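You operate a simulated robot arm through the tools that you are given. There is no shell and no other tool.

Carry out the task below with a simulated robot arm. There is one attempt and no reset: what you move stays moved.

## Task
Drives off on machine 2, wipe shaft 502, shut it in the case.
Fine: the wooden case; pad back in its place. What is to be rubbed or washed off counts as gone when no trace of it is left.

Only the result counts: the job must be done as asked and must still hold three seconds after the hand-in. Knocking over, shifting, dropping, spilling or breaking anything else fails it.

## Robot
A 7-joint arm with a fingered hand, fixed in place. Base frame: the origin is at the foot of the arm, x ahead of it, y to its left, z up. Readings come in mm, degrees, newtons and seconds.
Its first joint turns from -115.0 to 115.0 degrees. Payload 5 kg.
The TCP is the grasp point between the finger pads, 32 mm short of the fingertips. In the tool frame z runs along the fingers and y along their closing line. Largest opening 160 mm; the body of the gripper starts 89 mm behind the TCP. The gripper is a hand of 4 fingers: y runs from the thumb to the fingers, the wrist lies at [0, 0, -267] in the tool frame, and closing takes about 1.5 s.
Orientation is that of the tool frame in the base frame, as a unit quaternion [w, x, y, z]. With the fingers straight down and closing along the base's y, the tool's x points along the base's -x, its y along +y and its z along -z.

## Interface
- The arm moves only by the tool apply_moves. Its argument "targets" is a list of rows, each a list of 2 entries, a list of its own where there are three numbers: the shift along the tool's x, y, z in mm, then the turn, a rotation vector about the tool's x, y, z in degrees. In form: [[[dx, dy, dz], [ax, ay, az]], ...]. A call has 1 to 20 rows; each row is the pose to reach, as a shift and turn from the pose commanded when the call began, along the tool's axes at that moment. "jaw" is the closure, from 0 (fully open) to 1 (shut), set as the call begins (left out, the last holds). A row lasts 0.2 s, in which the tool goes at most 50 mm and 8.6 degrees; a call with a longer step from one row to the next is refused whole, and so is a gripper value outside its range. Where a pose cannot be reached the arm comes as near as it can. A force on the tool above 90 N (or 10 N above the force at the start of the call, whichever is more), or a blocked arm, ends the call early, and 0.2 s more pass. The fingers move at their own pace (about 45 mm/s each) and stop on an object; they squeeze with about 28 N. The grip force told is the motor's: it shows also when the fingers shut on nothing. Time passes only in rows, and 0.2 s behind the last, so rows that repeat a pose let the fingers close. It gives the time, the measured TCP pose, the force on the tool (base axes), the opening and the grip force at its end, in the units of the frame above (readings bear some noise), with the torque about the TCP (base axes, N m) and any sound that the robot's microphone picked up, and new pictures: "views" is both (left out), scene, wrist or none.
- Cameras (640 x 400 px; columns grow to the right, rows downward): "scene" is fixed at [398.5, 491.2, 1480.4]; the picture's right is [-0.86, -0.51, 0.00], its down [-0.31, 0.53, -0.79] and it looks along [0.40, -0.68, -0.61] (base axes); focal length 368 px, centre (320, 200). "wrist" rides on the gripper at [80, -4, -114] in the tool frame; the picture's right is [0.05, 1.00, 0.00], its down [-0.82, 0.04, -0.58] and it looks along [-0.58, 0.03, 0.82] (tool axes); focal length 265 px, centre (320, 200). There is no depth. A picture from a camera that has moved, and an enlarged one, comes with that camera's place and axes in the base frame and with its lens. The place of the scene camera against the robot may be out by one fixed shift of up to 18 mm in any direction.
- lift_body(by): slides the trunk up (or, below 0, down) by that many mm; the arm rides with it, the base frame stays. It gives what a move gives, with no picture.
- finger_targets(finger1, finger2, finger3, thumb_bend): sets how far each is bent, from 0 (flat) to 1 (curled in); at 0.3 the hand is open as for a grip, at 0.7 the pads meet at the TCP. One left out holds its place. A second passes; each finger stops where it meets its share of the squeeze, and holds until it gets a number again. A gripper value or a shape takes the hand back. It gives what a move gives, with no picture; readings hold the bend of each and the force on the fingers (four entries, about 0 where the hand has none), thumb and palm.
- set_grasp(shape): the hand has 4 fingers and takes this shape, open, in about a second: jaw (thumb against the fingers, like two jaws); tri (thumb and two fingers); tip (a fingertip pinch); poke (one finger out to press); point (the index stretched); flat (the hand flat); cup (the hand cupped); fist (a fist). The gripper value then closes the fingers along that shape, each until it touches; the sizes above hold for jaw. It gives what a move gives, with no picture.
- zoom(camera, box): a new picture of the part [left, top, right, bottom] of that camera's present view, enlarged. It takes no simulated time.
- sign_off(): hands the job in; it is judged then, once.

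Places have to be worked out from the pictures, the camera data and where the tool is seen. Open the gripper and draw the arm clear of the work before you hand the job in, unless the task says otherwise.

The tools are called after "Emit:" as name(argument=value, ...) on one line, values as JSON. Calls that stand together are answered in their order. apply_moves: Moves the arm, as the interface text tells. Its arguments: {"type":"object","properties":{"targets":{"type":"array"},"jaw":{"type":"number"},"views":{"type":"string","enum":["both","scene","wrist","none"]}},"required":["targets"]} The other tools are called the same way: lift_body (by) slides the trunk up or down; set_grasp (shape) gives the hand a shape; finger_targets (finger1, finger2, finger3, thumb_bend) moves the fingers one by one; zoom (camera, box) takes an enlarged picture of a part of a camera's view; sign_off () hands the job in.

At the start:

```text
time: 0.0
position: [475.4, -344.7, 1097.5]
tcp_rot: [0.0, 0.001, 1.0, 0.0]
wrist_force: [-0.1, -0.1, -0.4]
torque: [0.01, 0.0, 0.01]
opening: 159.7
grasp_force: 0.1
shape: jaw
bend: [0.3, 0.3, 0.3, 0.3]
finger forces: [0.0, 0.0, 0.1, 0.1, 0.1, 0.1]
trunk travel left (down, up): [-625.0, 365.0]
```

scene: 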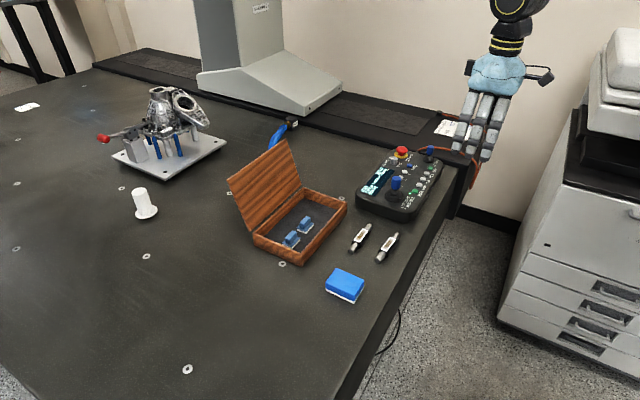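
wrist: 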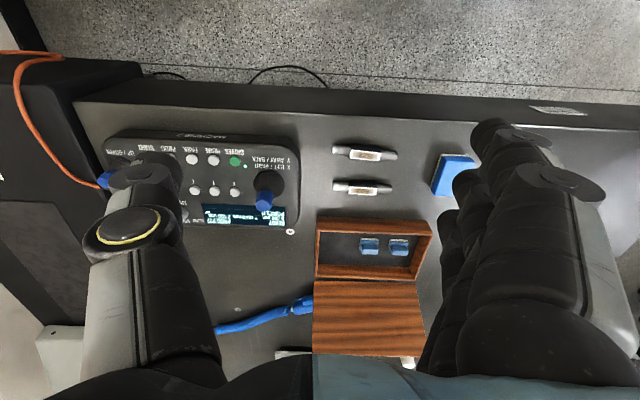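

I start by looking closely at the panel, the shafts, the case and the pad in both cameras.

Emit:
zoom(camera="scene", box=[340, 130, 460, 230])

Emit:
zoom(camera="scene", box=[320, 210, 420, 310])

Emit:
zoom(camera="scene", box=[220, 130, 360, 270])

Emit:
zoom(camera="wrist", box=[80, 110, 320, 260])

Emit:
zoom(camera="wrist", box=[310, 130, 490, 290])

Emit:
zoom(camera="scene", box=[80, 70, 240, 230])

```text
4.00 times, centred on (400, 180) of scene
camera zoom: at [398.5, 491.2, 1480.4], right [-0.86, -0.51, 0.0], down [-0.31, 0.53, -0.79], along [0.4, -0.68, -0.61], focal length 1474 px, centre (0, 280)
```

zoom: 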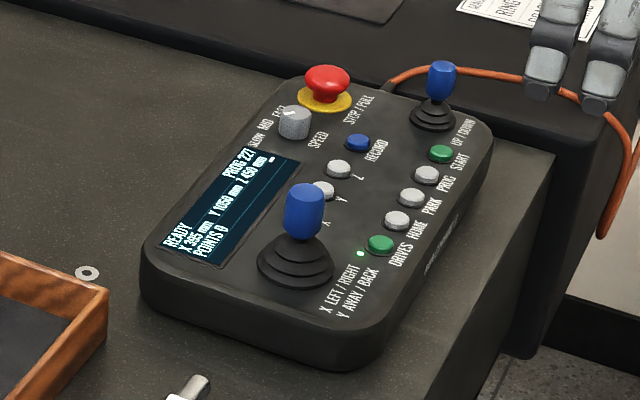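

```text
4.00 times, centred on (370, 260) of scene
camera zoom: at [398.5, 491.2, 1480.4], right [-0.86, -0.51, 0.0], down [-0.31, 0.53, -0.79], along [0.4, -0.68, -0.61], focal length 1474 px, centre (120, -40)
```

zoom: 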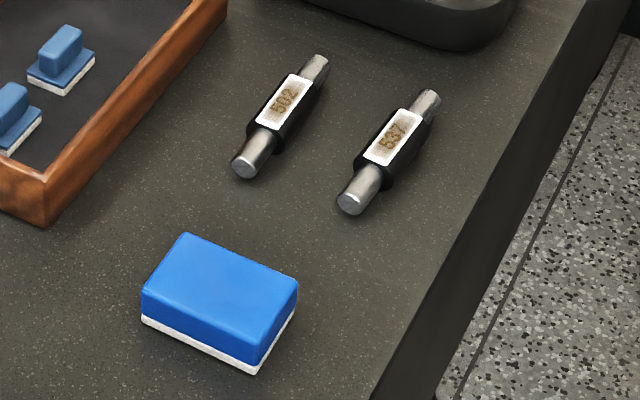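

```text
2.86 times, centred on (290, 200) of scene
camera zoom: at [398.5, 491.2, 1480.4], right [-0.86, -0.51, 0.0], down [-0.31, 0.53, -0.79], along [0.4, -0.68, -0.61], focal length 1053 px, centre (406, 200)
```

zoom: 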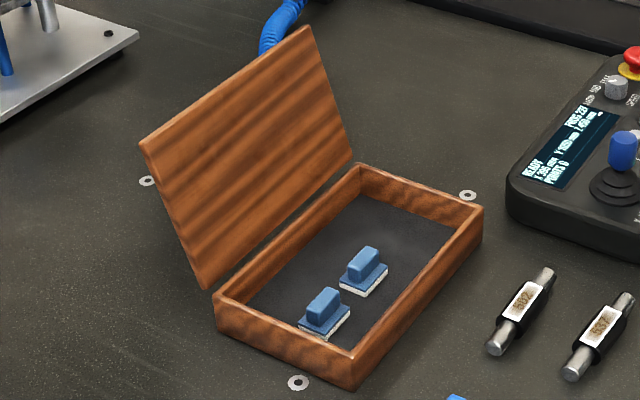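

```text
2.67 times, centred on (200, 185) of wrist
camera zoom: at [394.0, -347.9, 1211.0], right [-0.05, 1.0, 0.0], down [0.82, 0.04, 0.58], along [0.58, 0.03, -0.82], focal length 708 px, centre (640, 240)
```

zoom: 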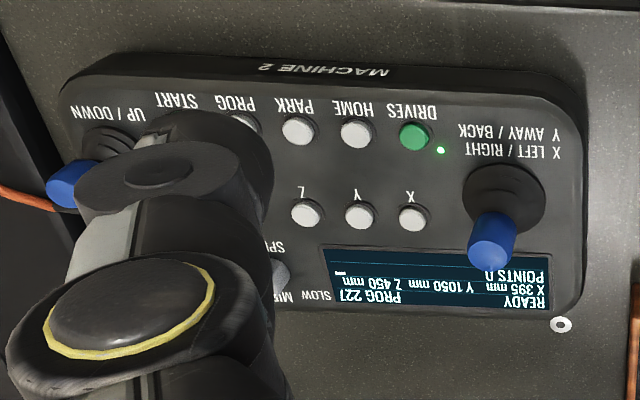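

```text
2.50 times, centred on (400, 210) of wrist
camera zoom: at [394.0, -347.9, 1211.0], right [-0.05, 1.0, 0.0], down [0.82, 0.04, 0.58], along [0.58, 0.03, -0.82], focal length 664 px, centre (120, 175)
```

zoom: 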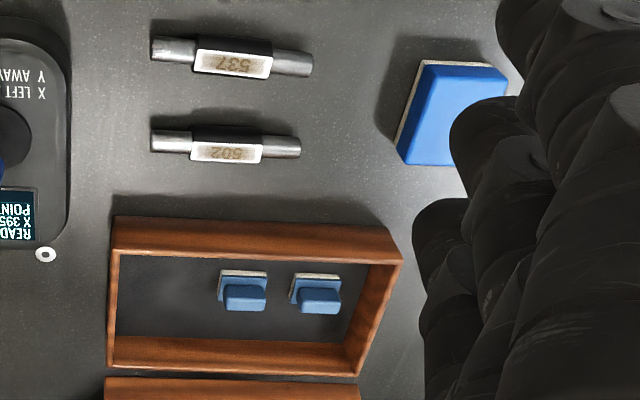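

```text
2.50 times, centred on (160, 150) of scene
camera zoom: at [398.5, 491.2, 1480.4], right [-0.86, -0.51, 0.0], down [-0.31, 0.53, -0.79], along [0.4, -0.68, -0.61], focal length 921 px, centre (720, 325)
```

zoom: 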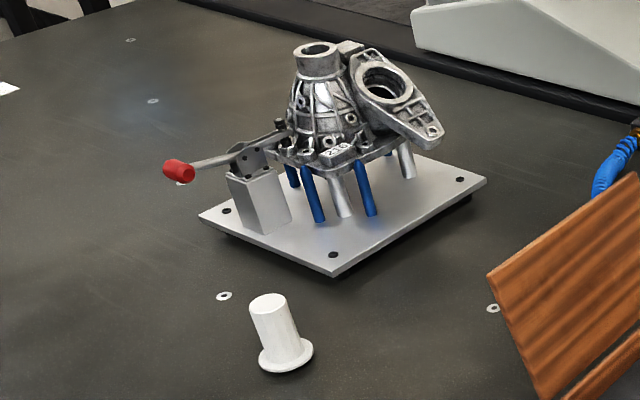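

The table top works out at z≈726, DRIVES near (619, -487, 783), shaft 502 near (692, -244), and the case around x 784–949, y -330…-80. I put the hand in the poke shape first, so I can see which finger sticks out.

Emit:
set_grasp(shape="poke")

Emit:
apply_moves(targets=[[[0, 0, 0], [0, 0, 0]]], views="both")

```text
time: 0.9
position: [475.8, -344.2, 1096.7]
tcp_rot: [0.0, 0.0, 1.0, 0.0]
wrist_force: [-0.2, -0.8, -0.8]
torque: [0.01, -0.02, 0.02]
opening: 0.4
grasp_force: 0.0
shape: poke
bend: [1.0, 1.0, 1.0, 0.47]
finger forces: [0.1, 0.1, 0.0, 0.1, 0.0, 0.0]
trunk travel left (down, up): [-625.0, 365.0]
```

```text
time: 1.3
position: [475.1, -344.6, 1096.6]
tcp_rot: [0.0, 0.0, 1.0, -0.001]
wrist_force: [-0.6, 0.7, 0.9]
torque: [-0.01, 0.01, -0.04]
opening: 0.0
grasp_force: 0.0
shape: poke
bend: [1.0, 1.0, 1.0, 0.47]
finger forces: [0.1, 0.0, 0.0, 0.1, 0.0, 0.0]
trunk travel left (down, up): [-625.0, 365.0]
camera wrist: at [394.1, -347.8, 1211.0], right [-0.05, 1.0, 0.0], down [0.82, 0.04, 0.58], along [0.58, 0.03, -0.82], focal length 265 px, centre (320, 200)
```

scene: 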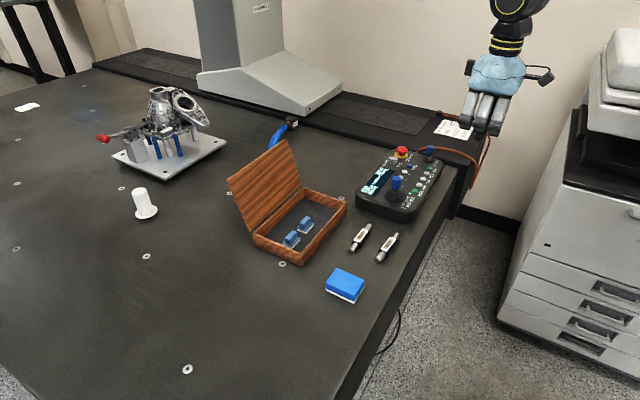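
wrist: 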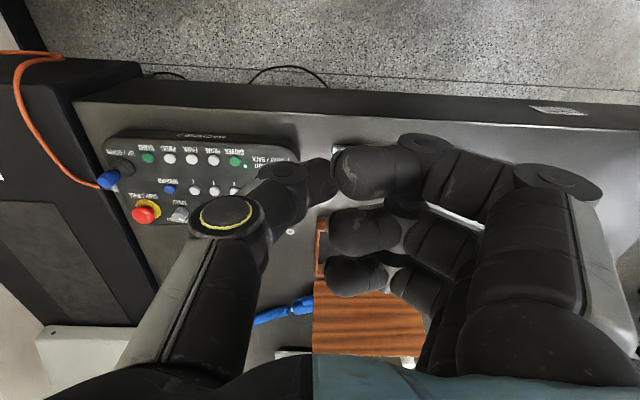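

The readings show all three fingers curled and the thumb half bent. I zoom in on the hand to see which finger is stretched out.

Emit:
zoom(camera="scene", box=[440, 40, 560, 150])

Emit:
zoom(camera="wrist", box=[180, 100, 620, 380])

```text
3.64 times, centred on (500, 95) of scene
camera zoom: at [398.5, 491.2, 1480.4], right [-0.86, -0.51, 0.0], down [-0.31, 0.53, -0.79], along [0.4, -0.68, -0.61], focal length 1340 px, centre (-334, 582)
```

zoom: 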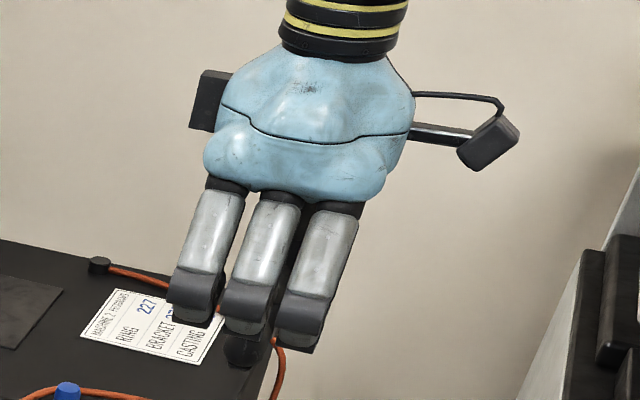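

```text
1.43 times, centred on (400, 240) of wrist
camera zoom: at [394.1, -347.8, 1211.0], right [-0.05, 1.0, 0.0], down [0.82, 0.04, 0.58], along [0.58, 0.03, -0.82], focal length 379 px, centre (206, 143)
```

zoom: 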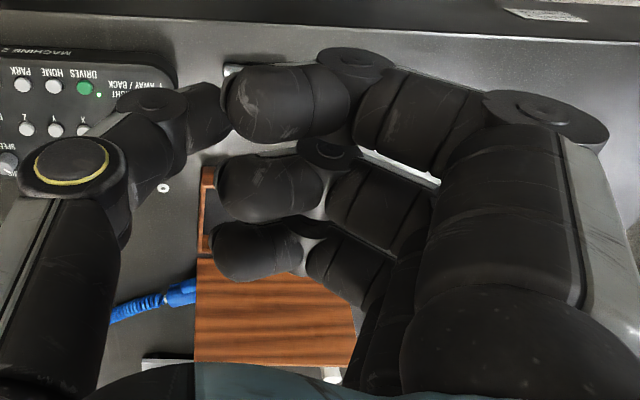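

Poke curls all the fingers here, so I try point, where the index should be stretched.

Emit:
set_grasp(shape="point")

Emit:
apply_moves(targets=[[[0, 0, 0], [0, 0, 0]]], views="both")

Emit:
zoom(camera="scene", box=[440, 40, 560, 150])

```text
time: 2.2
position: [475.5, -344.3, 1097.0]
tcp_rot: [0.0, 0.0, 1.0, 0.001]
wrist_force: [-0.1, -0.3, 1.0]
torque: [-0.01, 0.02, 0.0]
opening: 152.2
grasp_force: 0.0
shape: point
bend: [0.3, 1.0, 1.0, 0.54]
finger forces: [0.0, 0.0, 0.0, 0.0, 0.1, 0.1]
trunk travel left (down, up): [-625.0, 365.0]
```

```text
time: 2.6
position: [475.1, -344.5, 1097.0]
tcp_rot: [0.0, -0.001, 1.0, 0.0]
wrist_force: [-0.9, -0.3, -1.1]
torque: [-0.02, -0.04, 0.03]
opening: 152.1
grasp_force: 0.1
shape: point
bend: [0.3, 1.0, 1.0, 0.54]
finger forces: [0.1, 0.1, 0.0, 0.1, 0.1, 0.0]
trunk travel left (down, up): [-625.0, 365.0]
camera wrist: at [394.0, -347.9, 1211.0], right [-0.05, 1.0, 0.0], down [0.82, 0.04, 0.58], along [0.58, 0.03, -0.82], focal length 265 px, centre (320, 200)
```

scene: 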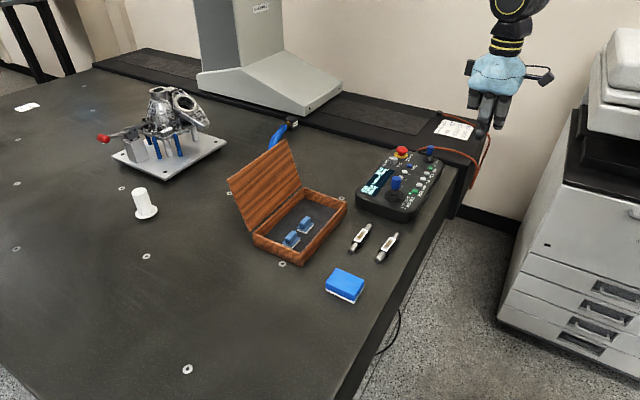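
wrist: 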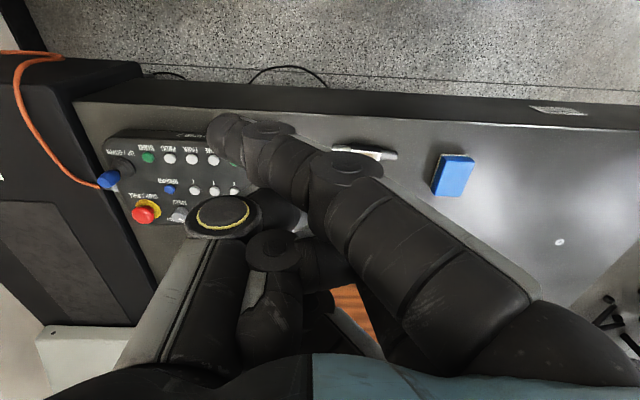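

```text
3.64 times, centred on (500, 95) of scene
camera zoom: at [398.5, 491.2, 1480.4], right [-0.86, -0.51, 0.0], down [-0.31, 0.53, -0.79], along [0.4, -0.68, -0.61], focal length 1340 px, centre (-334, 582)
```

zoom: 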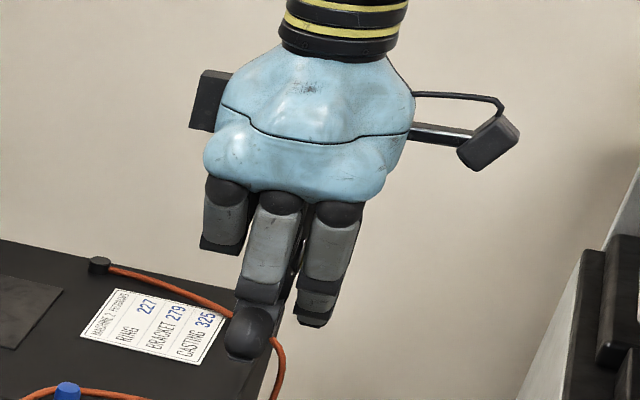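

The index picture doesn't fit its reported bend, so I wait a little and look again.

Emit:
apply_moves(targets=[[[0, 0, 0], [0, 0, 0]], [[0, 0, 0], [0, 0, 0]], [[0, 0, 0], [0, 0, 0]]], views="wrist")

Emit:
zoom(camera="scene", box=[460, 70, 540, 150])

```text
time: 3.4
position: [474.9, -344.0, 1096.6]
tcp_rot: [0.0, 0.0, 1.0, 0.0]
wrist_force: [0.1, 0.6, -0.2]
torque: [-0.01, 0.01, 0.02]
opening: 152.4
grasp_force: 0.1
shape: point
bend: [0.3, 1.0, 1.0, 0.54]
finger forces: [0.0, 0.0, 0.0, 0.0, 0.1, 0.0]
trunk travel left (down, up): [-625.0, 365.0]
camera wrist: at [394.1, -347.9, 1211.0], right [-0.05, 1.0, 0.0], down [0.82, 0.04, 0.58], along [0.58, 0.03, -0.82], focal length 265 px, centre (320, 200)
```

wrist: 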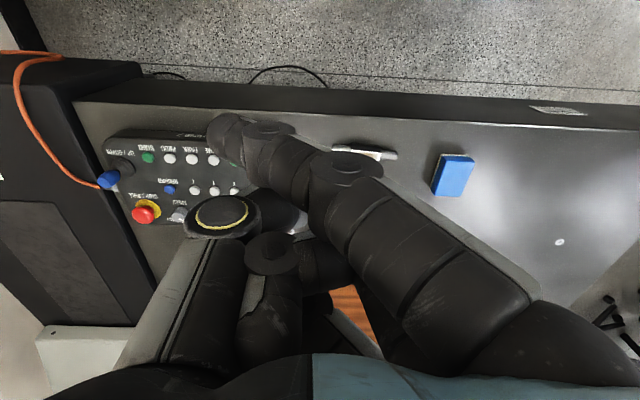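

```text
5.00 times, centred on (500, 110) of scene
camera zoom: at [398.5, 491.2, 1480.4], right [-0.86, -0.51, 0.0], down [-0.31, 0.53, -0.79], along [0.4, -0.68, -0.61], focal length 1842 px, centre (-580, 650)
```

zoom: 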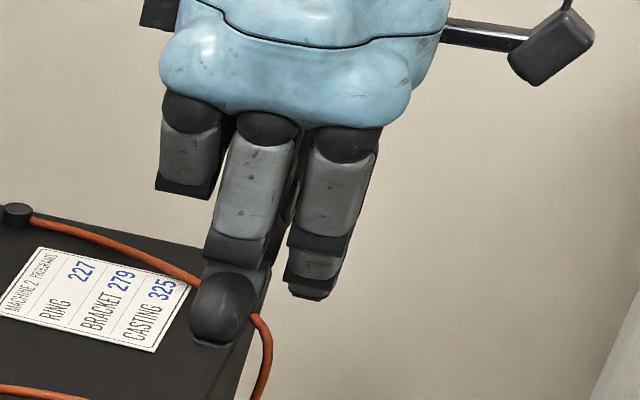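

In point the index slants across toward the thumb and isn't in line with the tool. I'll try setting the fingers one by one: index flat, the others and the thumb curled.

Emit:
finger_targets(finger1=0.0, finger2=1.0, finger3=1.0, thumb_bend=0.3)

Emit:
apply_moves(targets=[[[0, 0, 0], [0, 0, 0]]], views="wrist")

Emit:
zoom(camera="scene", box=[440, 70, 540, 180])

```text
time: 4.4
position: [475.5, -344.5, 1097.1]
tcp_rot: [0.001, 0.001, 1.0, 0.0]
wrist_force: [-0.2, 0.5, 0.3]
torque: [-0.03, -0.01, 0.01]
opening: 207.0
grasp_force: 0.0
shape: fingers
bend: [0.0, 1.0, 1.0, 0.3]
finger forces: [0.0, 0.0, 0.1, 0.1, 0.1, 0.0]
trunk travel left (down, up): [-625.0, 365.0]
```

```text
time: 4.8
position: [474.8, -345.0, 1095.9]
tcp_rot: [0.0, 0.0, 1.0, 0.0]
wrist_force: [-0.2, 1.3, 0.4]
torque: [-0.02, 0.02, 0.04]
opening: 206.5
grasp_force: 0.0
shape: fingers
bend: [0.0, 1.0, 1.0, 0.3]
finger forces: [0.0, 0.0, 0.0, 0.0, 0.1, 0.1]
trunk travel left (down, up): [-625.0, 365.0]
camera wrist: at [394.0, -347.9, 1211.0], right [-0.05, 1.0, 0.0], down [0.82, 0.04, 0.58], along [0.58, 0.03, -0.82], focal length 265 px, centre (320, 200)
```

wrist: 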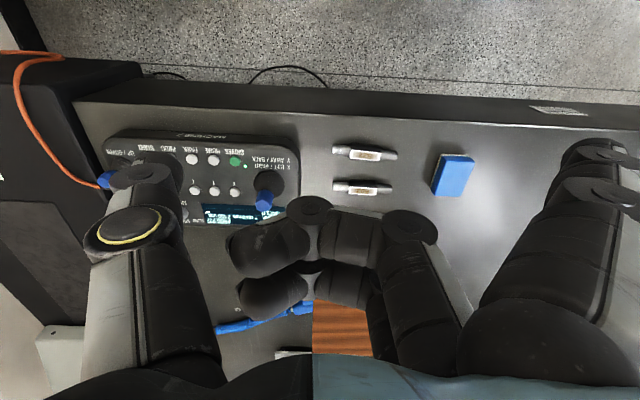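

```text
3.64 times, centred on (490, 125) of scene
camera zoom: at [398.5, 491.2, 1480.4], right [-0.86, -0.51, 0.0], down [-0.31, 0.53, -0.79], along [0.4, -0.68, -0.61], focal length 1340 px, centre (-298, 473)
```

zoom: 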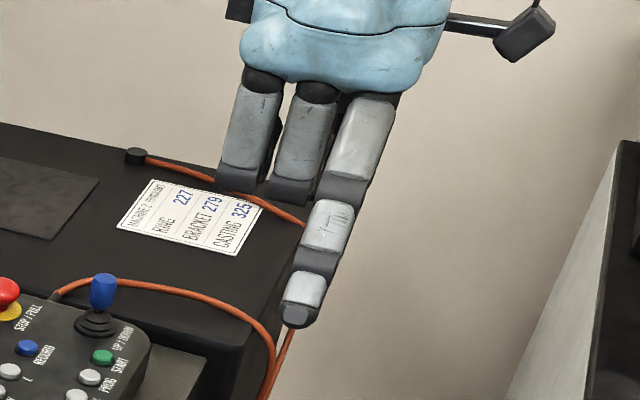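

With bend 0 the index swings outward, and the curled fingers stay well above its tip. I set the index to 0.3, where it should hang about straight down, and curl the thumb in.

Emit:
finger_targets(finger1=0.3, finger2=1.0, finger3=1.0, thumb_bend=1.0)

Emit:
apply_moves(targets=[[[0, 0, 0], [0, 0, 0]]], views="wrist")

Emit:
zoom(camera="scene", box=[440, 70, 540, 180])

```text
time: 5.8
position: [475.4, -343.0, 1096.7]
tcp_rot: [0.0, -0.001, 1.0, 0.0]
wrist_force: [0.5, 0.0, -0.5]
torque: [0.0, -0.04, 0.03]
opening: 75.9
grasp_force: 0.1
shape: fingers
bend: [0.3, 1.0, 1.0, 0.83]
finger forces: [0.0, 0.0, 0.0, 0.1, 0.0, 0.1]
trunk travel left (down, up): [-625.0, 365.0]
```

```text
time: 6.2
position: [475.2, -344.7, 1096.5]
tcp_rot: [-0.001, 0.0, 1.0, 0.0]
wrist_force: [-0.2, -0.6, 0.7]
torque: [-0.01, 0.0, 0.01]
opening: 76.0
grasp_force: 0.0
shape: fingers
bend: [0.3, 1.0, 1.0, 0.84]
finger forces: [0.0, 0.0, 0.0, 0.0, 0.1, 0.0]
trunk travel left (down, up): [-625.0, 365.0]
camera wrist: at [394.0, -347.9, 1211.0], right [-0.05, 1.0, 0.0], down [0.82, 0.04, 0.58], along [0.58, 0.03, -0.82], focal length 265 px, centre (320, 200)
```

wrist: 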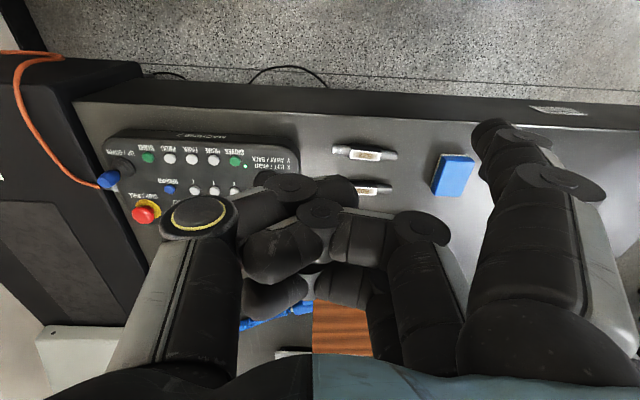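

```text
3.64 times, centred on (490, 125) of scene
camera zoom: at [398.5, 491.2, 1480.4], right [-0.86, -0.51, 0.0], down [-0.31, 0.53, -0.79], along [0.4, -0.68, -0.61], focal length 1340 px, centre (-298, 473)
```

zoom: 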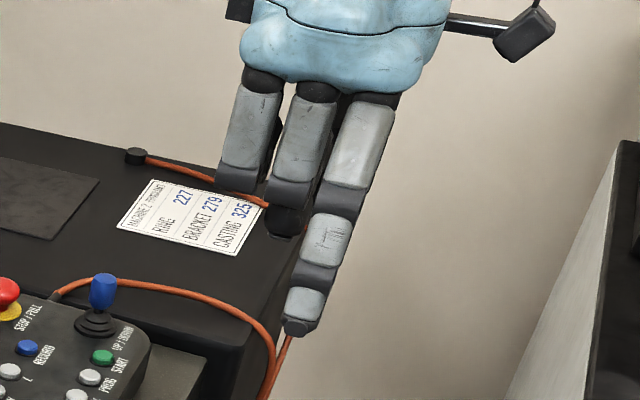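

The index tip now works out at about [35, 84, 25] in the tool frame, well below the curled fingers. I move it to hang roughly 90 mm above the DRIVES button and check the alignment there.

Emit:
apply_moves(targets=[[[-18, -23, 20], [0, 0, 0]], [[-36, -46, 40], [0, 0, 0]], [[-54, -68, 60], [0, 0, 0]], [[-71, -91, 79], [0, 0, 0]], [[-89, -114, 99], [0, 0, 0]], [[-107, -137, 119], [0, 0, 0]], [[-125, -159, 138], [0, 0, 0]], [[-143, -182, 158], [0, 0, 0]], [[-161, -205, 178], [0, 0, 0]], [[-178, -227, 197], [0, 0, 0]], [[-178, -227, 197], [0, 0, 0]]], views="both")

Emit:
zoom(camera="scene", box=[340, 110, 480, 230])

Emit:
zoom(camera="wrist", box=[340, 40, 600, 220])

```text
time: 8.6
position: [652.4, -572.5, 899.7]
tcp_rot: [0.0, 0.0, 1.0, 0.0]
wrist_force: [-0.1, -1.0, 0.4]
torque: [-0.04, -0.01, -0.02]
opening: 75.9
grasp_force: 0.0
shape: fingers
bend: [0.3, 1.0, 1.0, 0.84]
finger forces: [0.0, 0.1, 0.0, 0.0, 0.0, 0.0]
trunk travel left (down, up): [-625.0, 365.0]
camera wrist: at [571.8, -575.7, 1013.9], right [-0.05, 1.0, 0.0], down [0.82, 0.04, 0.58], along [0.58, 0.03, -0.82], focal length 265 px, centre (320, 200)
```

scene: 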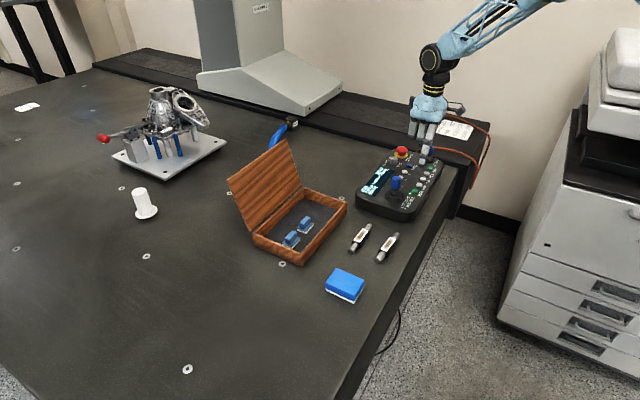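
wrist: 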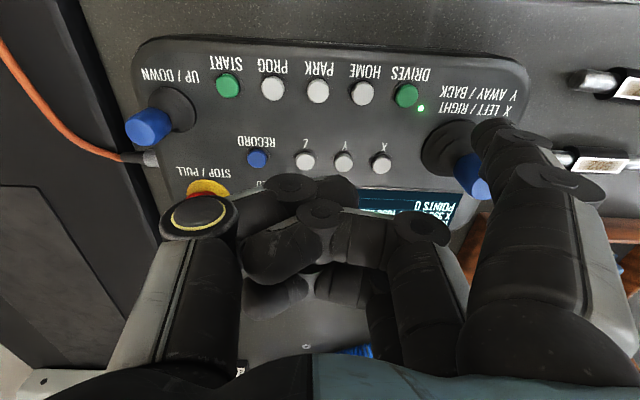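

```text
3.33 times, centred on (410, 170) of scene
camera zoom: at [398.5, 491.2, 1480.4], right [-0.86, -0.51, 0.0], down [-0.31, 0.53, -0.79], along [0.4, -0.68, -0.61], focal length 1228 px, centre (20, 300)
```

zoom: 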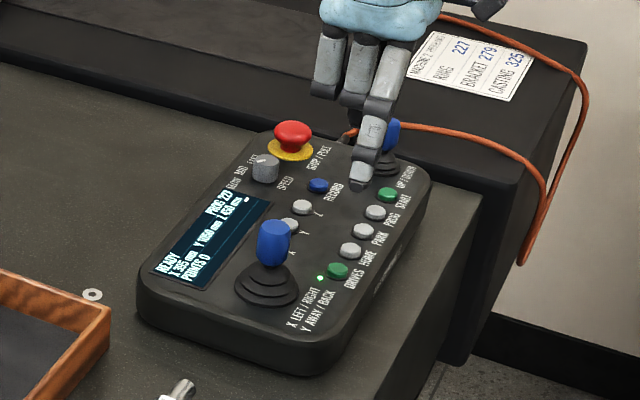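

```text
2.22 times, centred on (470, 130) of wrist
camera zoom: at [571.8, -575.7, 1013.9], right [-0.05, 1.0, 0.0], down [0.82, 0.04, 0.58], along [0.58, 0.03, -0.82], focal length 590 px, centre (-13, 356)
```

zoom: 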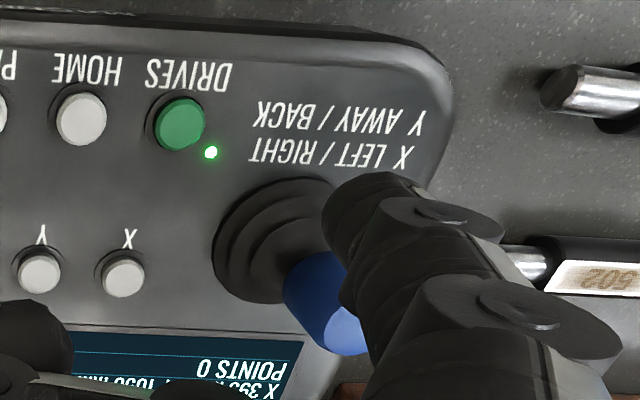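

Wrist-only triangulation puts DRIVES at about (627, -495, 766) and the fingertip at about tool [35, 84, 25], and the scene view agrees. I shift over the button and come down to about 40 mm above it.

Emit:
apply_moves(targets=[[[-9, -7, 15], [0, 0, 0]], [[-9, -7, 35], [0, 0, 0]], [[-9, -7, 55], [0, 0, 0]], [[-9, -7, 70], [0, 0, 0]], [[-9, -7, 70], [0, 0, 0]]], views="none")

Emit:
zoom(camera="scene", box=[380, 130, 460, 210])

Emit:
zoom(camera="wrist", box=[340, 20, 600, 200])

```text
time: 9.8
position: [662.5, -578.0, 829.5]
tcp_rot: [0.0, -0.001, 1.0, 0.0]
wrist_force: [0.1, 0.1, -0.6]
torque: [-0.01, 0.02, 0.04]
opening: 75.7
grasp_force: 0.1
shape: fingers
bend: [0.3, 1.0, 1.0, 0.84]
finger forces: [0.1, 0.1, 0.0, 0.0, 0.0, 0.0]
trunk travel left (down, up): [-625.0, 365.0]
```

```text
5.00 times, centred on (420, 170) of scene
camera zoom: at [398.5, 491.2, 1480.4], right [-0.86, -0.51, 0.0], down [-0.31, 0.53, -0.79], along [0.4, -0.68, -0.61], focal length 1842 px, centre (-180, 350)
```

zoom: 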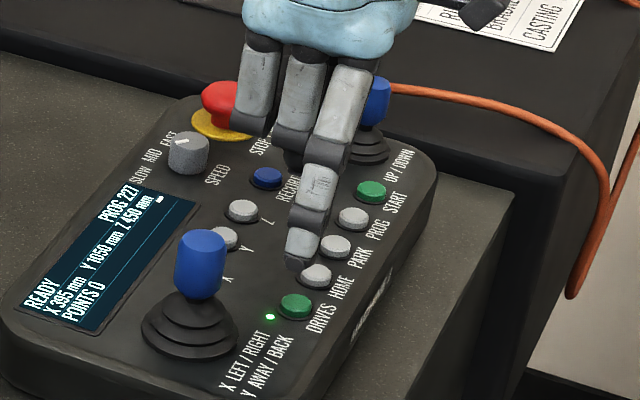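

```text
2.22 times, centred on (470, 110) of wrist
camera zoom: at [581.3, -582.2, 944.1], right [-0.05, 1.0, 0.0], down [0.82, 0.04, 0.58], along [0.58, 0.03, -0.82], focal length 590 px, centre (-13, 400)
```

zoom: 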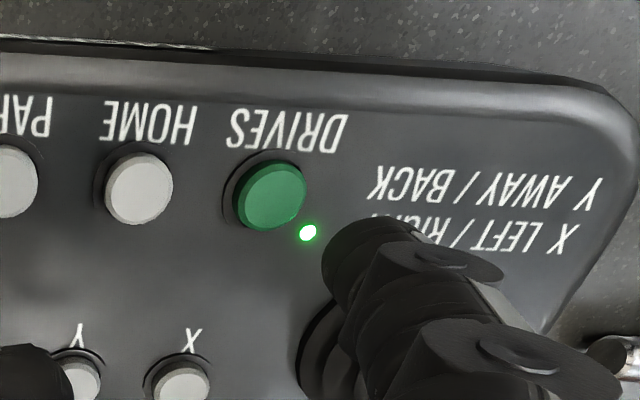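

The tip lines up with the button in both views. I come down to just above it and then press in small steps, watching the force.

Emit:
apply_moves(targets=[[[0, -2, 12], [0, 0, 0]], [[0, -2, 24], [0, 0, 0]], [[0, -2, 32], [0, 0, 0]], [[0, -2, 32], [0, 0, 0]]], views="none")

Emit:
zoom(camera="scene", box=[380, 150, 450, 220])

Emit:
zoom(camera="wrist", box=[340, 20, 600, 200])

```text
time: 10.8
position: [662.5, -580.6, 799.0]
tcp_rot: [0.0, 0.0, 1.0, 0.0]
wrist_force: [0.3, 0.8, -0.4]
torque: [0.04, 0.02, 0.01]
opening: 76.2
grasp_force: 0.0
shape: fingers
bend: [0.3, 1.0, 1.0, 0.84]
finger forces: [0.4, 0.0, 0.1, 0.0, 0.0, 0.0]
trunk travel left (down, up): [-625.0, 365.0]
```

```text
5.71 times, centred on (415, 185) of scene
camera zoom: at [398.5, 491.2, 1480.4], right [-0.86, -0.51, 0.0], down [-0.31, 0.53, -0.79], along [0.4, -0.68, -0.61], focal length 2106 px, centre (-223, 286)
```

zoom: 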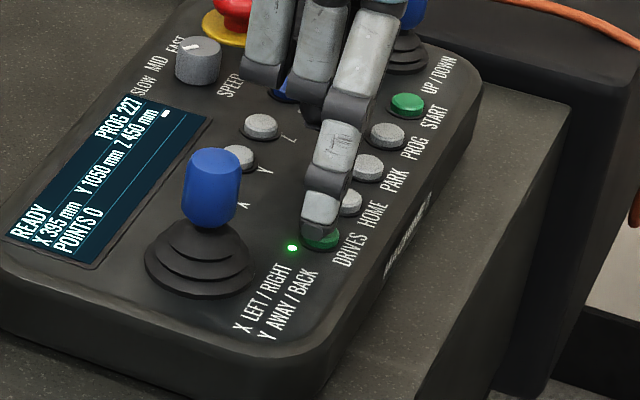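

```text
2.22 times, centred on (470, 110) of wrist
camera zoom: at [581.3, -584.5, 912.3], right [-0.05, 1.0, 0.0], down [0.82, 0.04, 0.58], along [0.58, 0.03, -0.82], focal length 590 px, centre (-13, 400)
```

zoom: 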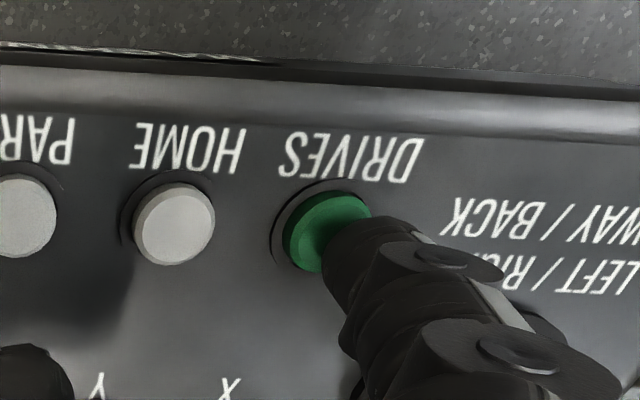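

The tip is right at the button (0.4 N on the index) and the LED is still lit. I press down another 3 mm.

Emit:
apply_moves(targets=[[[0, 0, 1.5], [0, 0, 0]], [[0, 0, 3], [0, 0, 0]], [[0, 0, 3], [0, 0, 0]]], views="none")

Emit:
zoom(camera="scene", box=[380, 150, 450, 220])

```text
time: 11.6
position: [662.1, -581.4, 795.1]
tcp_rot: [0.0, 0.0, 1.0, 0.0]
wrist_force: [0.4, -1.1, 1.9]
torque: [0.13, 0.05, 0.01]
opening: 76.0
grasp_force: 1.1
shape: fingers
bend: [0.3, 1.0, 1.0, 0.84]
finger forces: [1.7, 0.1, 0.0, 0.1, 0.0, 0.0]
trunk travel left (down, up): [-625.0, 365.0]
heard: click
```

```text
5.71 times, centred on (415, 185) of scene
camera zoom: at [398.5, 491.2, 1480.4], right [-0.86, -0.51, 0.0], down [-0.31, 0.53, -0.79], along [0.4, -0.68, -0.61], focal length 2106 px, centre (-223, 286)
```

zoom: 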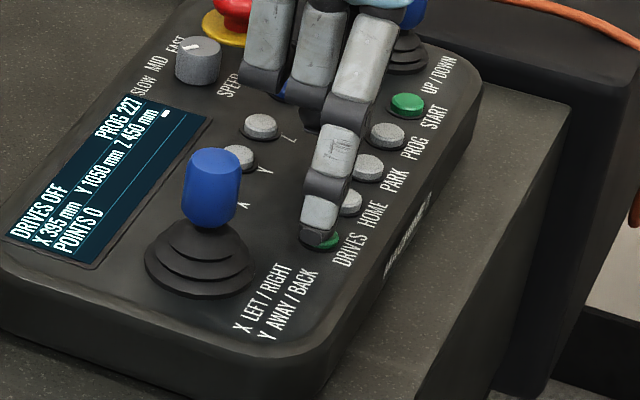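

A click sounded, the LED went out and the display reads "DRIVES OFF". I lift straight up and confirm it stays off.

Emit:
apply_moves(targets=[[[0, 0, -10], [0, 0, 0]], [[0, 0, -30], [0, 0, 0]], [[0, 0, -60], [0, 0, 0]], [[0, 0, -100], [0, 0, 0]], [[0, 0, -145], [0, 0, 0]], [[0, 0, -190], [0, 0, 0]]], views="none")

Emit:
set_grasp(shape="jaw")

Emit:
zoom(camera="scene", box=[350, 120, 450, 220])

```text
time: 13.0
position: [661.9, -579.1, 985.6]
tcp_rot: [0.0, 0.0, 1.0, 0.0]
wrist_force: [0.4, 0.3, 0.1]
torque: [0.0, -0.01, 0.01]
opening: 75.9
grasp_force: 0.0
shape: fingers
bend: [0.3, 1.0, 1.0, 0.84]
finger forces: [0.1, 0.1, 0.0, 0.1, 0.1, 0.1]
trunk travel left (down, up): [-625.0, 365.0]
```

```text
time: 13.9
position: [663.2, -581.4, 984.8]
tcp_rot: [0.0, 0.0, 1.0, 0.001]
wrist_force: [0.4, 0.2, 0.0]
torque: [0.01, 0.02, -0.01]
opening: 159.7
grasp_force: 0.0
shape: jaw
bend: [0.3, 0.3, 0.3, 0.3]
finger forces: [0.0, 0.0, 0.0, 0.1, 0.0, 0.0]
trunk travel left (down, up): [-625.0, 365.0]
```

```text
4.00 times, centred on (400, 170) of scene
camera zoom: at [398.5, 491.2, 1480.4], right [-0.86, -0.51, 0.0], down [-0.31, 0.53, -0.79], along [0.4, -0.68, -0.61], focal length 1474 px, centre (0, 320)
```

zoom: 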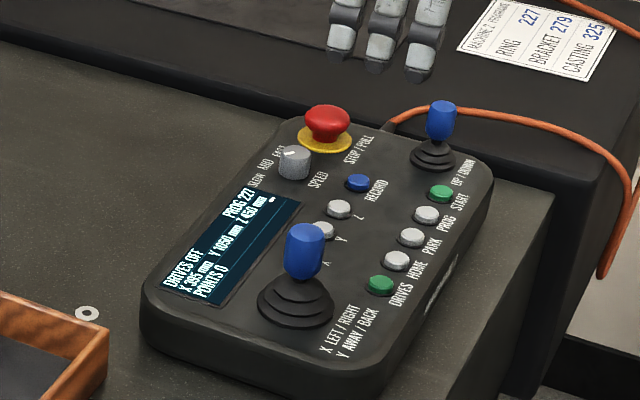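

Drives are off and stay off. Next I move the wrist camera over the shafts and the pad for a closer look.

Emit:
apply_moves(targets=[[[12, 45, -2], [0, 0, 0]], [[24, 90, -4], [0, 0, 0]], [[36, 135, -6], [0, 0, 0]], [[48, 180, -8], [0, 0, 0]], [[60, 225, -10], [0, 0, 0]], [[72, 270, -12], [0, 0, 0]], [[84, 315, -14], [0, 0, 0]], [[96, 350, -15], [0, 0, 0]], [[102, 370, -15], [0, 0, 0]], [[102, 370, -15], [0, 0, 0]]], views="both")

Emit:
zoom(camera="wrist", box=[180, 80, 480, 290])

```text
time: 16.1
position: [560.5, -210.3, 999.4]
tcp_rot: [0.001, 0.001, 1.0, 0.0]
wrist_force: [0.0, 0.4, 0.1]
torque: [-0.02, 0.0, 0.01]
opening: 160.0
grasp_force: 0.1
shape: jaw
bend: [0.3, 0.3, 0.3, 0.3]
finger forces: [0.0, 0.0, 0.0, 0.1, 0.0, 0.0]
trunk travel left (down, up): [-625.0, 365.0]
camera wrist: at [478.8, -213.8, 1114.0], right [-0.05, 1.0, 0.0], down [0.82, 0.04, 0.58], along [0.58, 0.03, -0.82], focal length 265 px, centre (320, 200)
```

scene: 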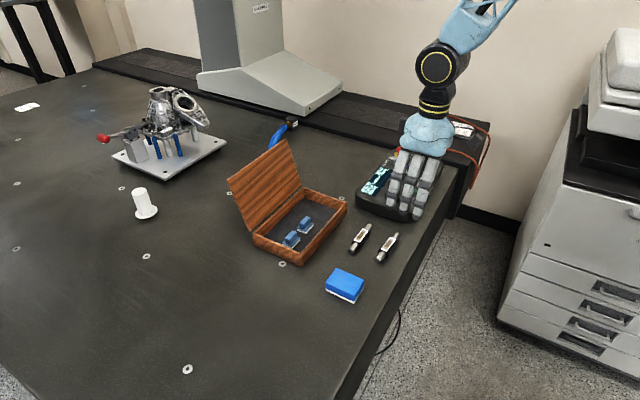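
wrist: 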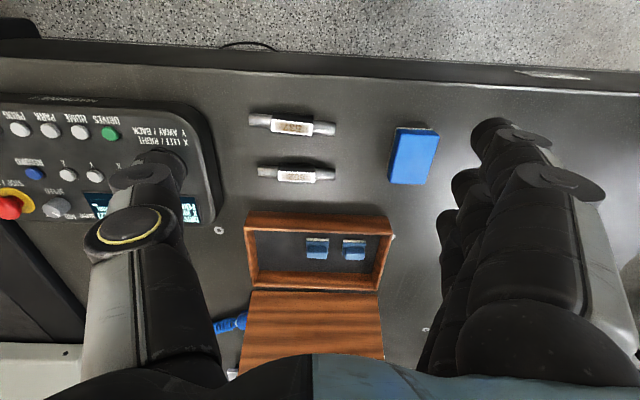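

```text
1.90 times, centred on (330, 185) of wrist
camera zoom: at [478.8, -213.8, 1114.0], right [-0.05, 1.0, 0.0], down [0.82, 0.04, 0.58], along [0.58, 0.03, -0.82], focal length 506 px, centre (301, 229)
```

zoom: 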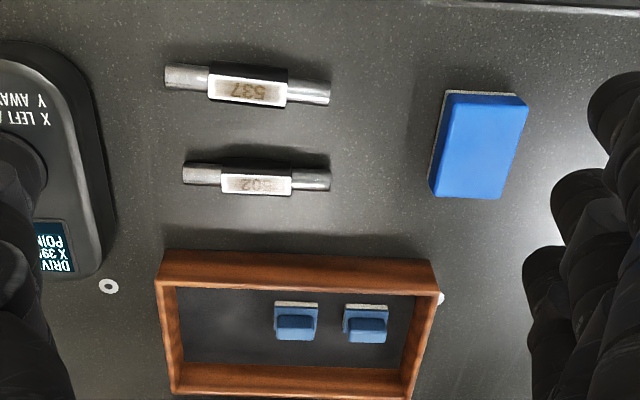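

There are two small blue things in the case, and I want to know what they are before picking a pad. I move the camera nearer to the case.

Emit:
apply_moves(targets=[[[-40, 0, 10], [0, 0, 0]], [[-80, 0, 20], [0, 0, 0]], [[-120, 0, 30], [0, 0, 0]], [[-150, 0, 40], [0, 0, 0]], [[-150, 0, 40], [0, 0, 0]]], views="wrist")

Emit:
zoom(camera="wrist", box=[200, 80, 440, 240])

Emit:
zoom(camera="scene", box=[265, 200, 335, 260])

Emit:
zoom(camera="scene", box=[315, 255, 375, 310])

```text
time: 17.3
position: [710.2, -209.6, 960.3]
tcp_rot: [0.0, 0.0, 1.0, 0.0]
wrist_force: [-0.2, 0.4, -0.8]
torque: [0.05, 0.01, 0.04]
opening: 160.0
grasp_force: 0.0
shape: jaw
bend: [0.3, 0.3, 0.3, 0.3]
finger forces: [0.1, 0.1, 0.0, 0.1, 0.1, 0.0]
trunk travel left (down, up): [-625.0, 365.0]
camera wrist: at [629.4, -213.9, 1074.0], right [-0.05, 1.0, 0.0], down [0.82, 0.04, 0.58], along [0.58, 0.03, -0.82], focal length 265 px, centre (320, 200)
```

wrist: 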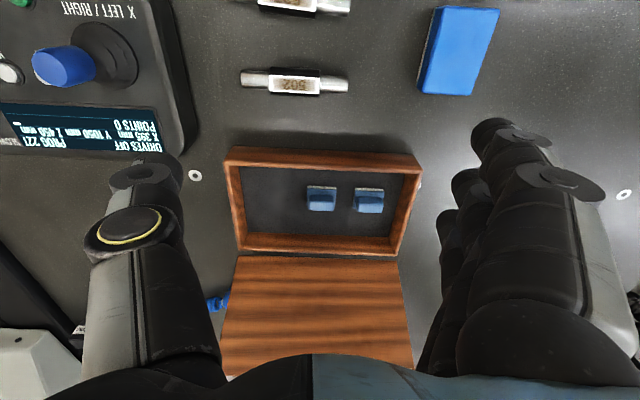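

```text
2.50 times, centred on (320, 160) of wrist
camera zoom: at [629.4, -213.9, 1074.0], right [-0.05, 1.0, 0.0], down [0.82, 0.04, 0.58], along [0.58, 0.03, -0.82], focal length 664 px, centre (320, 300)
```

zoom: 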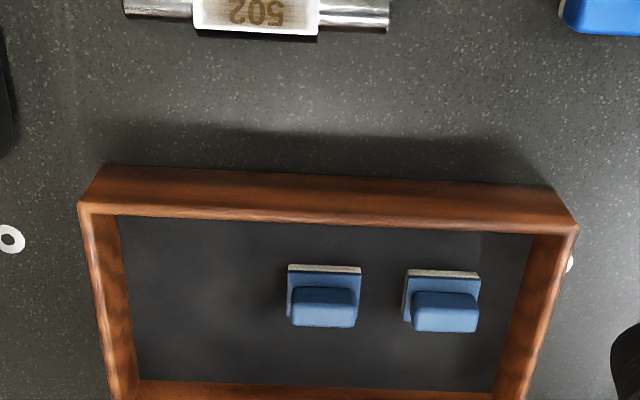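

```text
6.67 times, centred on (300, 230) of scene
camera zoom: at [398.5, 491.2, 1480.4], right [-0.86, -0.51, 0.0], down [-0.31, 0.53, -0.79], along [0.4, -0.68, -0.61], focal length 2456 px, centre (453, 0)
```

zoom: 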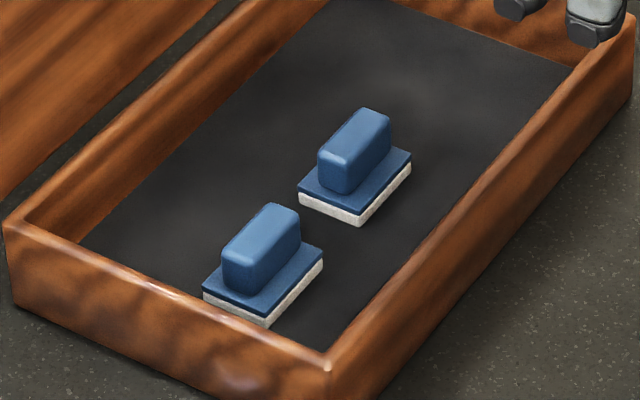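

```text
7.27 times, centred on (345, 282) of scene
camera zoom: at [398.5, 491.2, 1480.4], right [-0.86, -0.51, 0.0], down [-0.31, 0.53, -0.79], along [0.4, -0.68, -0.61], focal length 2680 px, centre (138, -400)
```

zoom: 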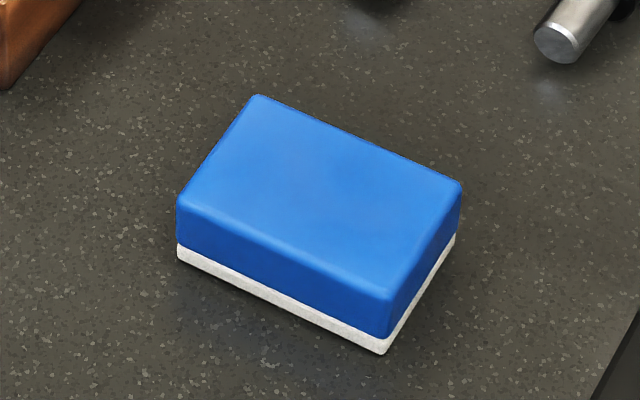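

Triangulating from several wrist views puts the table at z≈712, the label top at z≈728 and the big felt-faced pad near (657, -58), about 90 × 60 × 25 mm with its long side along x. I go above the pad with the jaws partly closed to refine this.

Emit:
apply_moves(targets=[[[12, 38, 20], [0, 0, 0]], [[25, 76, 45], [0, 0, 0]], [[38, 114, 70], [0, 0, 0]], [[52, 152, 95], [0, 0, 0]], [[52, 152, 95], [0, 0, 0]], [[52, 152, 95], [0, 0, 0]]], jaw=0.3, views="wrist")

Emit:
zoom(camera="wrist", box=[220, 30, 440, 210])

```text
time: 18.7
position: [657.5, -58.6, 866.8]
tcp_rot: [0.001, 0.0, 1.0, 0.0]
wrist_force: [0.1, 0.1, -0.2]
torque: [0.02, 0.0, -0.02]
opening: 112.5
grasp_force: 0.0
shape: jaw
bend: [0.66, 0.66, 0.66, 0.63]
finger forces: [0.1, 0.0, 0.0, 0.0, 0.0, 0.1]
trunk travel left (down, up): [-625.0, 365.0]
camera wrist: at [577.3, -61.9, 980.6], right [-0.05, 1.0, 0.0], down [0.82, 0.04, 0.58], along [0.58, 0.03, -0.82], focal length 265 px, centre (320, 200)
```

wrist: 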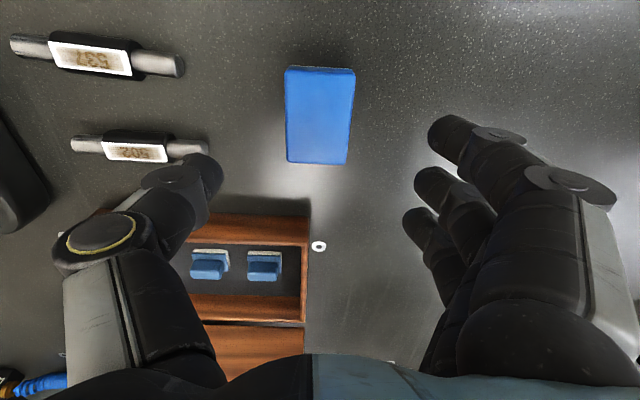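

```text
2.22 times, centred on (330, 120) of wrist
camera zoom: at [577.3, -61.9, 980.6], right [-0.05, 1.0, 0.0], down [0.82, 0.04, 0.58], along [0.58, 0.03, -0.82], focal length 590 px, centre (298, 378)
```

zoom: 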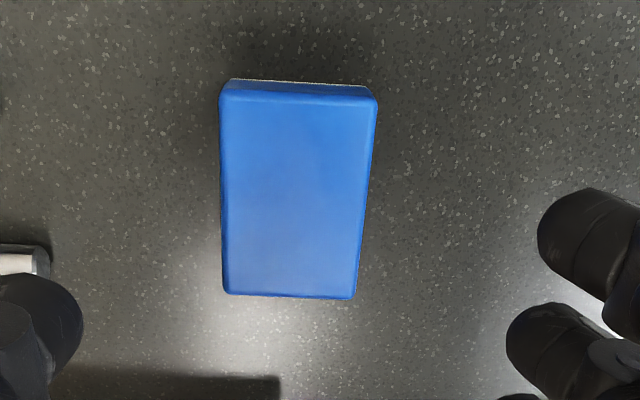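

The pad's top face spans about x 619–703, y -88…-29, with no yaw. I lower straight over it so the fingertips stop about 8 mm above the table, clear of the felt layer.

Emit:
apply_moves(targets=[[[-3, 0, 25], [0, 0, 0]], [[-3, 0, 50], [0, 0, 0]], [[-3, 0, 75], [0, 0, 0]], [[-3, 0, 98], [0, 0, 0]], [[-3, 0, 112], [0, 0, 0]], [[-3, 0, 114], [0, 0, 0]], [[-3, 0, 114], [0, 0, 0]]], views="both")

Emit:
zoom(camera="scene", box=[300, 220, 400, 310])

```text
time: 20.3
position: [659.1, -59.6, 750.2]
tcp_rot: [0.001, 0.0, 1.0, 0.0]
wrist_force: [0.1, 0.3, 0.8]
torque: [0.02, -0.02, 0.01]
opening: 112.6
grasp_force: 0.1
shape: jaw
bend: [0.66, 0.66, 0.66, 0.63]
finger forces: [0.1, 0.1, 0.0, 0.0, 0.0, 0.0]
trunk travel left (down, up): [-625.0, 365.0]
camera wrist: at [579.8, -62.3, 864.9], right [-0.05, 1.0, 0.0], down [0.82, 0.04, 0.58], along [0.58, 0.03, -0.82], focal length 265 px, centre (320, 200)
```

scene: 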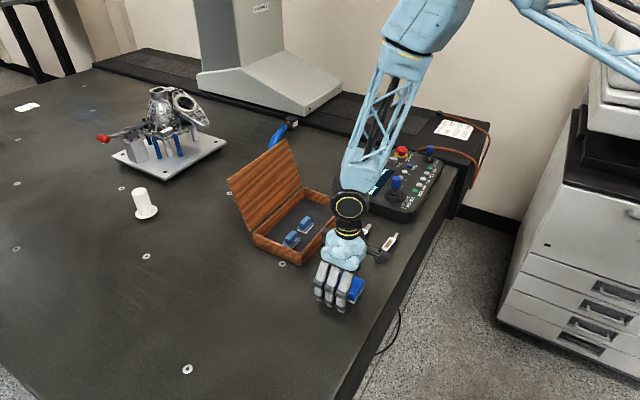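
wrist: 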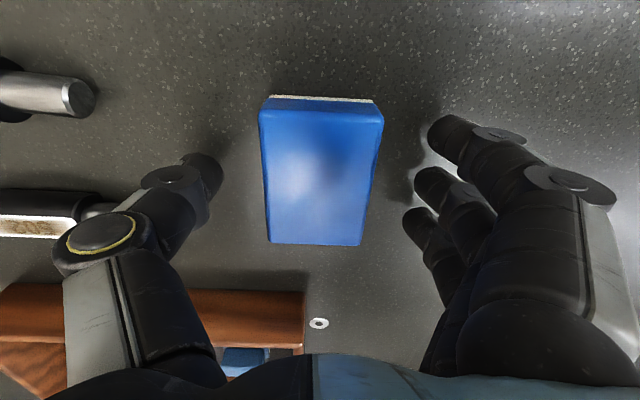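

```text
4.44 times, centred on (350, 265) of scene
camera zoom: at [398.5, 491.2, 1480.4], right [-0.86, -0.51, 0.0], down [-0.31, 0.53, -0.79], along [0.4, -0.68, -0.61], focal length 1638 px, centre (187, -89)
```

zoom: 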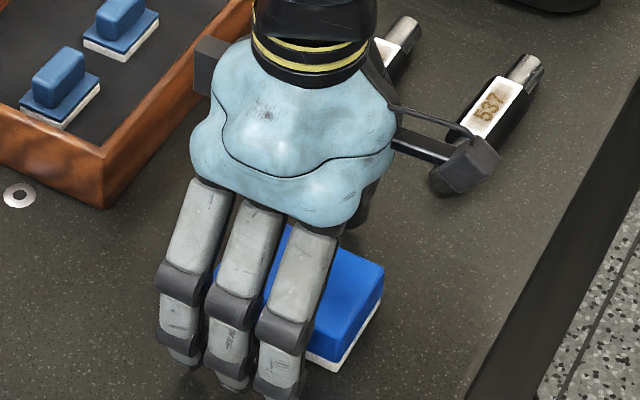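

The pad sits centred between the fingers, at about (661, -60). I close the grip on it.

Emit:
apply_moves(targets=[[[0, 0, 0], [0, 0, 0]], [[0, 0, 0], [0, 0, 0]], [[0, 0, 0], [0, 0, 0]], [[0, 0, 0], [0, 0, 0]], [[0, 0, 0], [0, 0, 0]], [[0, 0, 0], [0, 0, 0]], [[0, 0, 0], [0, 0, 0]], [[0, 0, 0], [0, 0, 0]]], jaw=0.85, views="wrist")

Emit:
zoom(camera="scene", box=[300, 220, 400, 310])

```text
time: 22.1
position: [660.8, -60.0, 750.7]
tcp_rot: [0.001, 0.0, 1.0, 0.0]
wrist_force: [0.1, 0.5, -0.4]
torque: [0.0, 0.03, 0.03]
opening: 53.9
grasp_force: 28.3
shape: jaw
bend: [0.73, 0.73, 0.73, 0.7]
finger forces: [8.3, 8.4, 8.4, 0.1, 25.3, 0.0]
trunk travel left (down, up): [-625.0, 365.0]
camera wrist: at [579.7, -62.3, 864.9], right [-0.05, 1.0, 0.0], down [0.82, 0.04, 0.58], along [0.58, 0.03, -0.82], focal length 265 px, centre (320, 200)
```

wrist: 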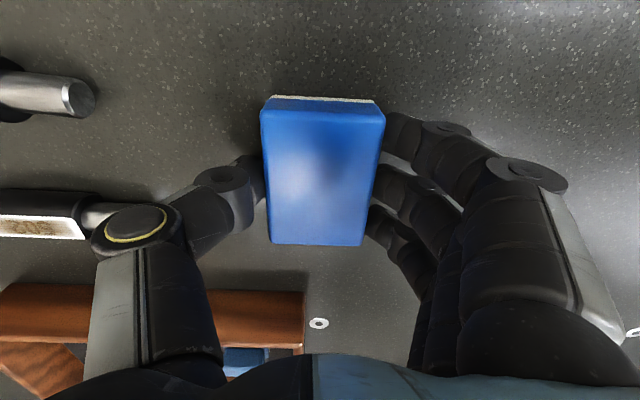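

```text
4.44 times, centred on (350, 265) of scene
camera zoom: at [398.5, 491.2, 1480.4], right [-0.86, -0.51, 0.0], down [-0.31, 0.53, -0.79], along [0.4, -0.68, -0.61], focal length 1638 px, centre (187, -89)
```

zoom: 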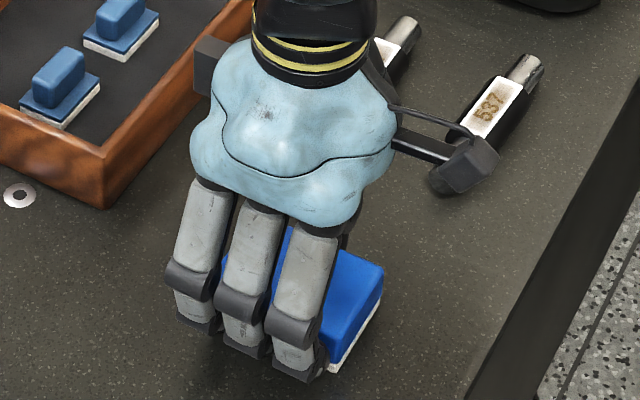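

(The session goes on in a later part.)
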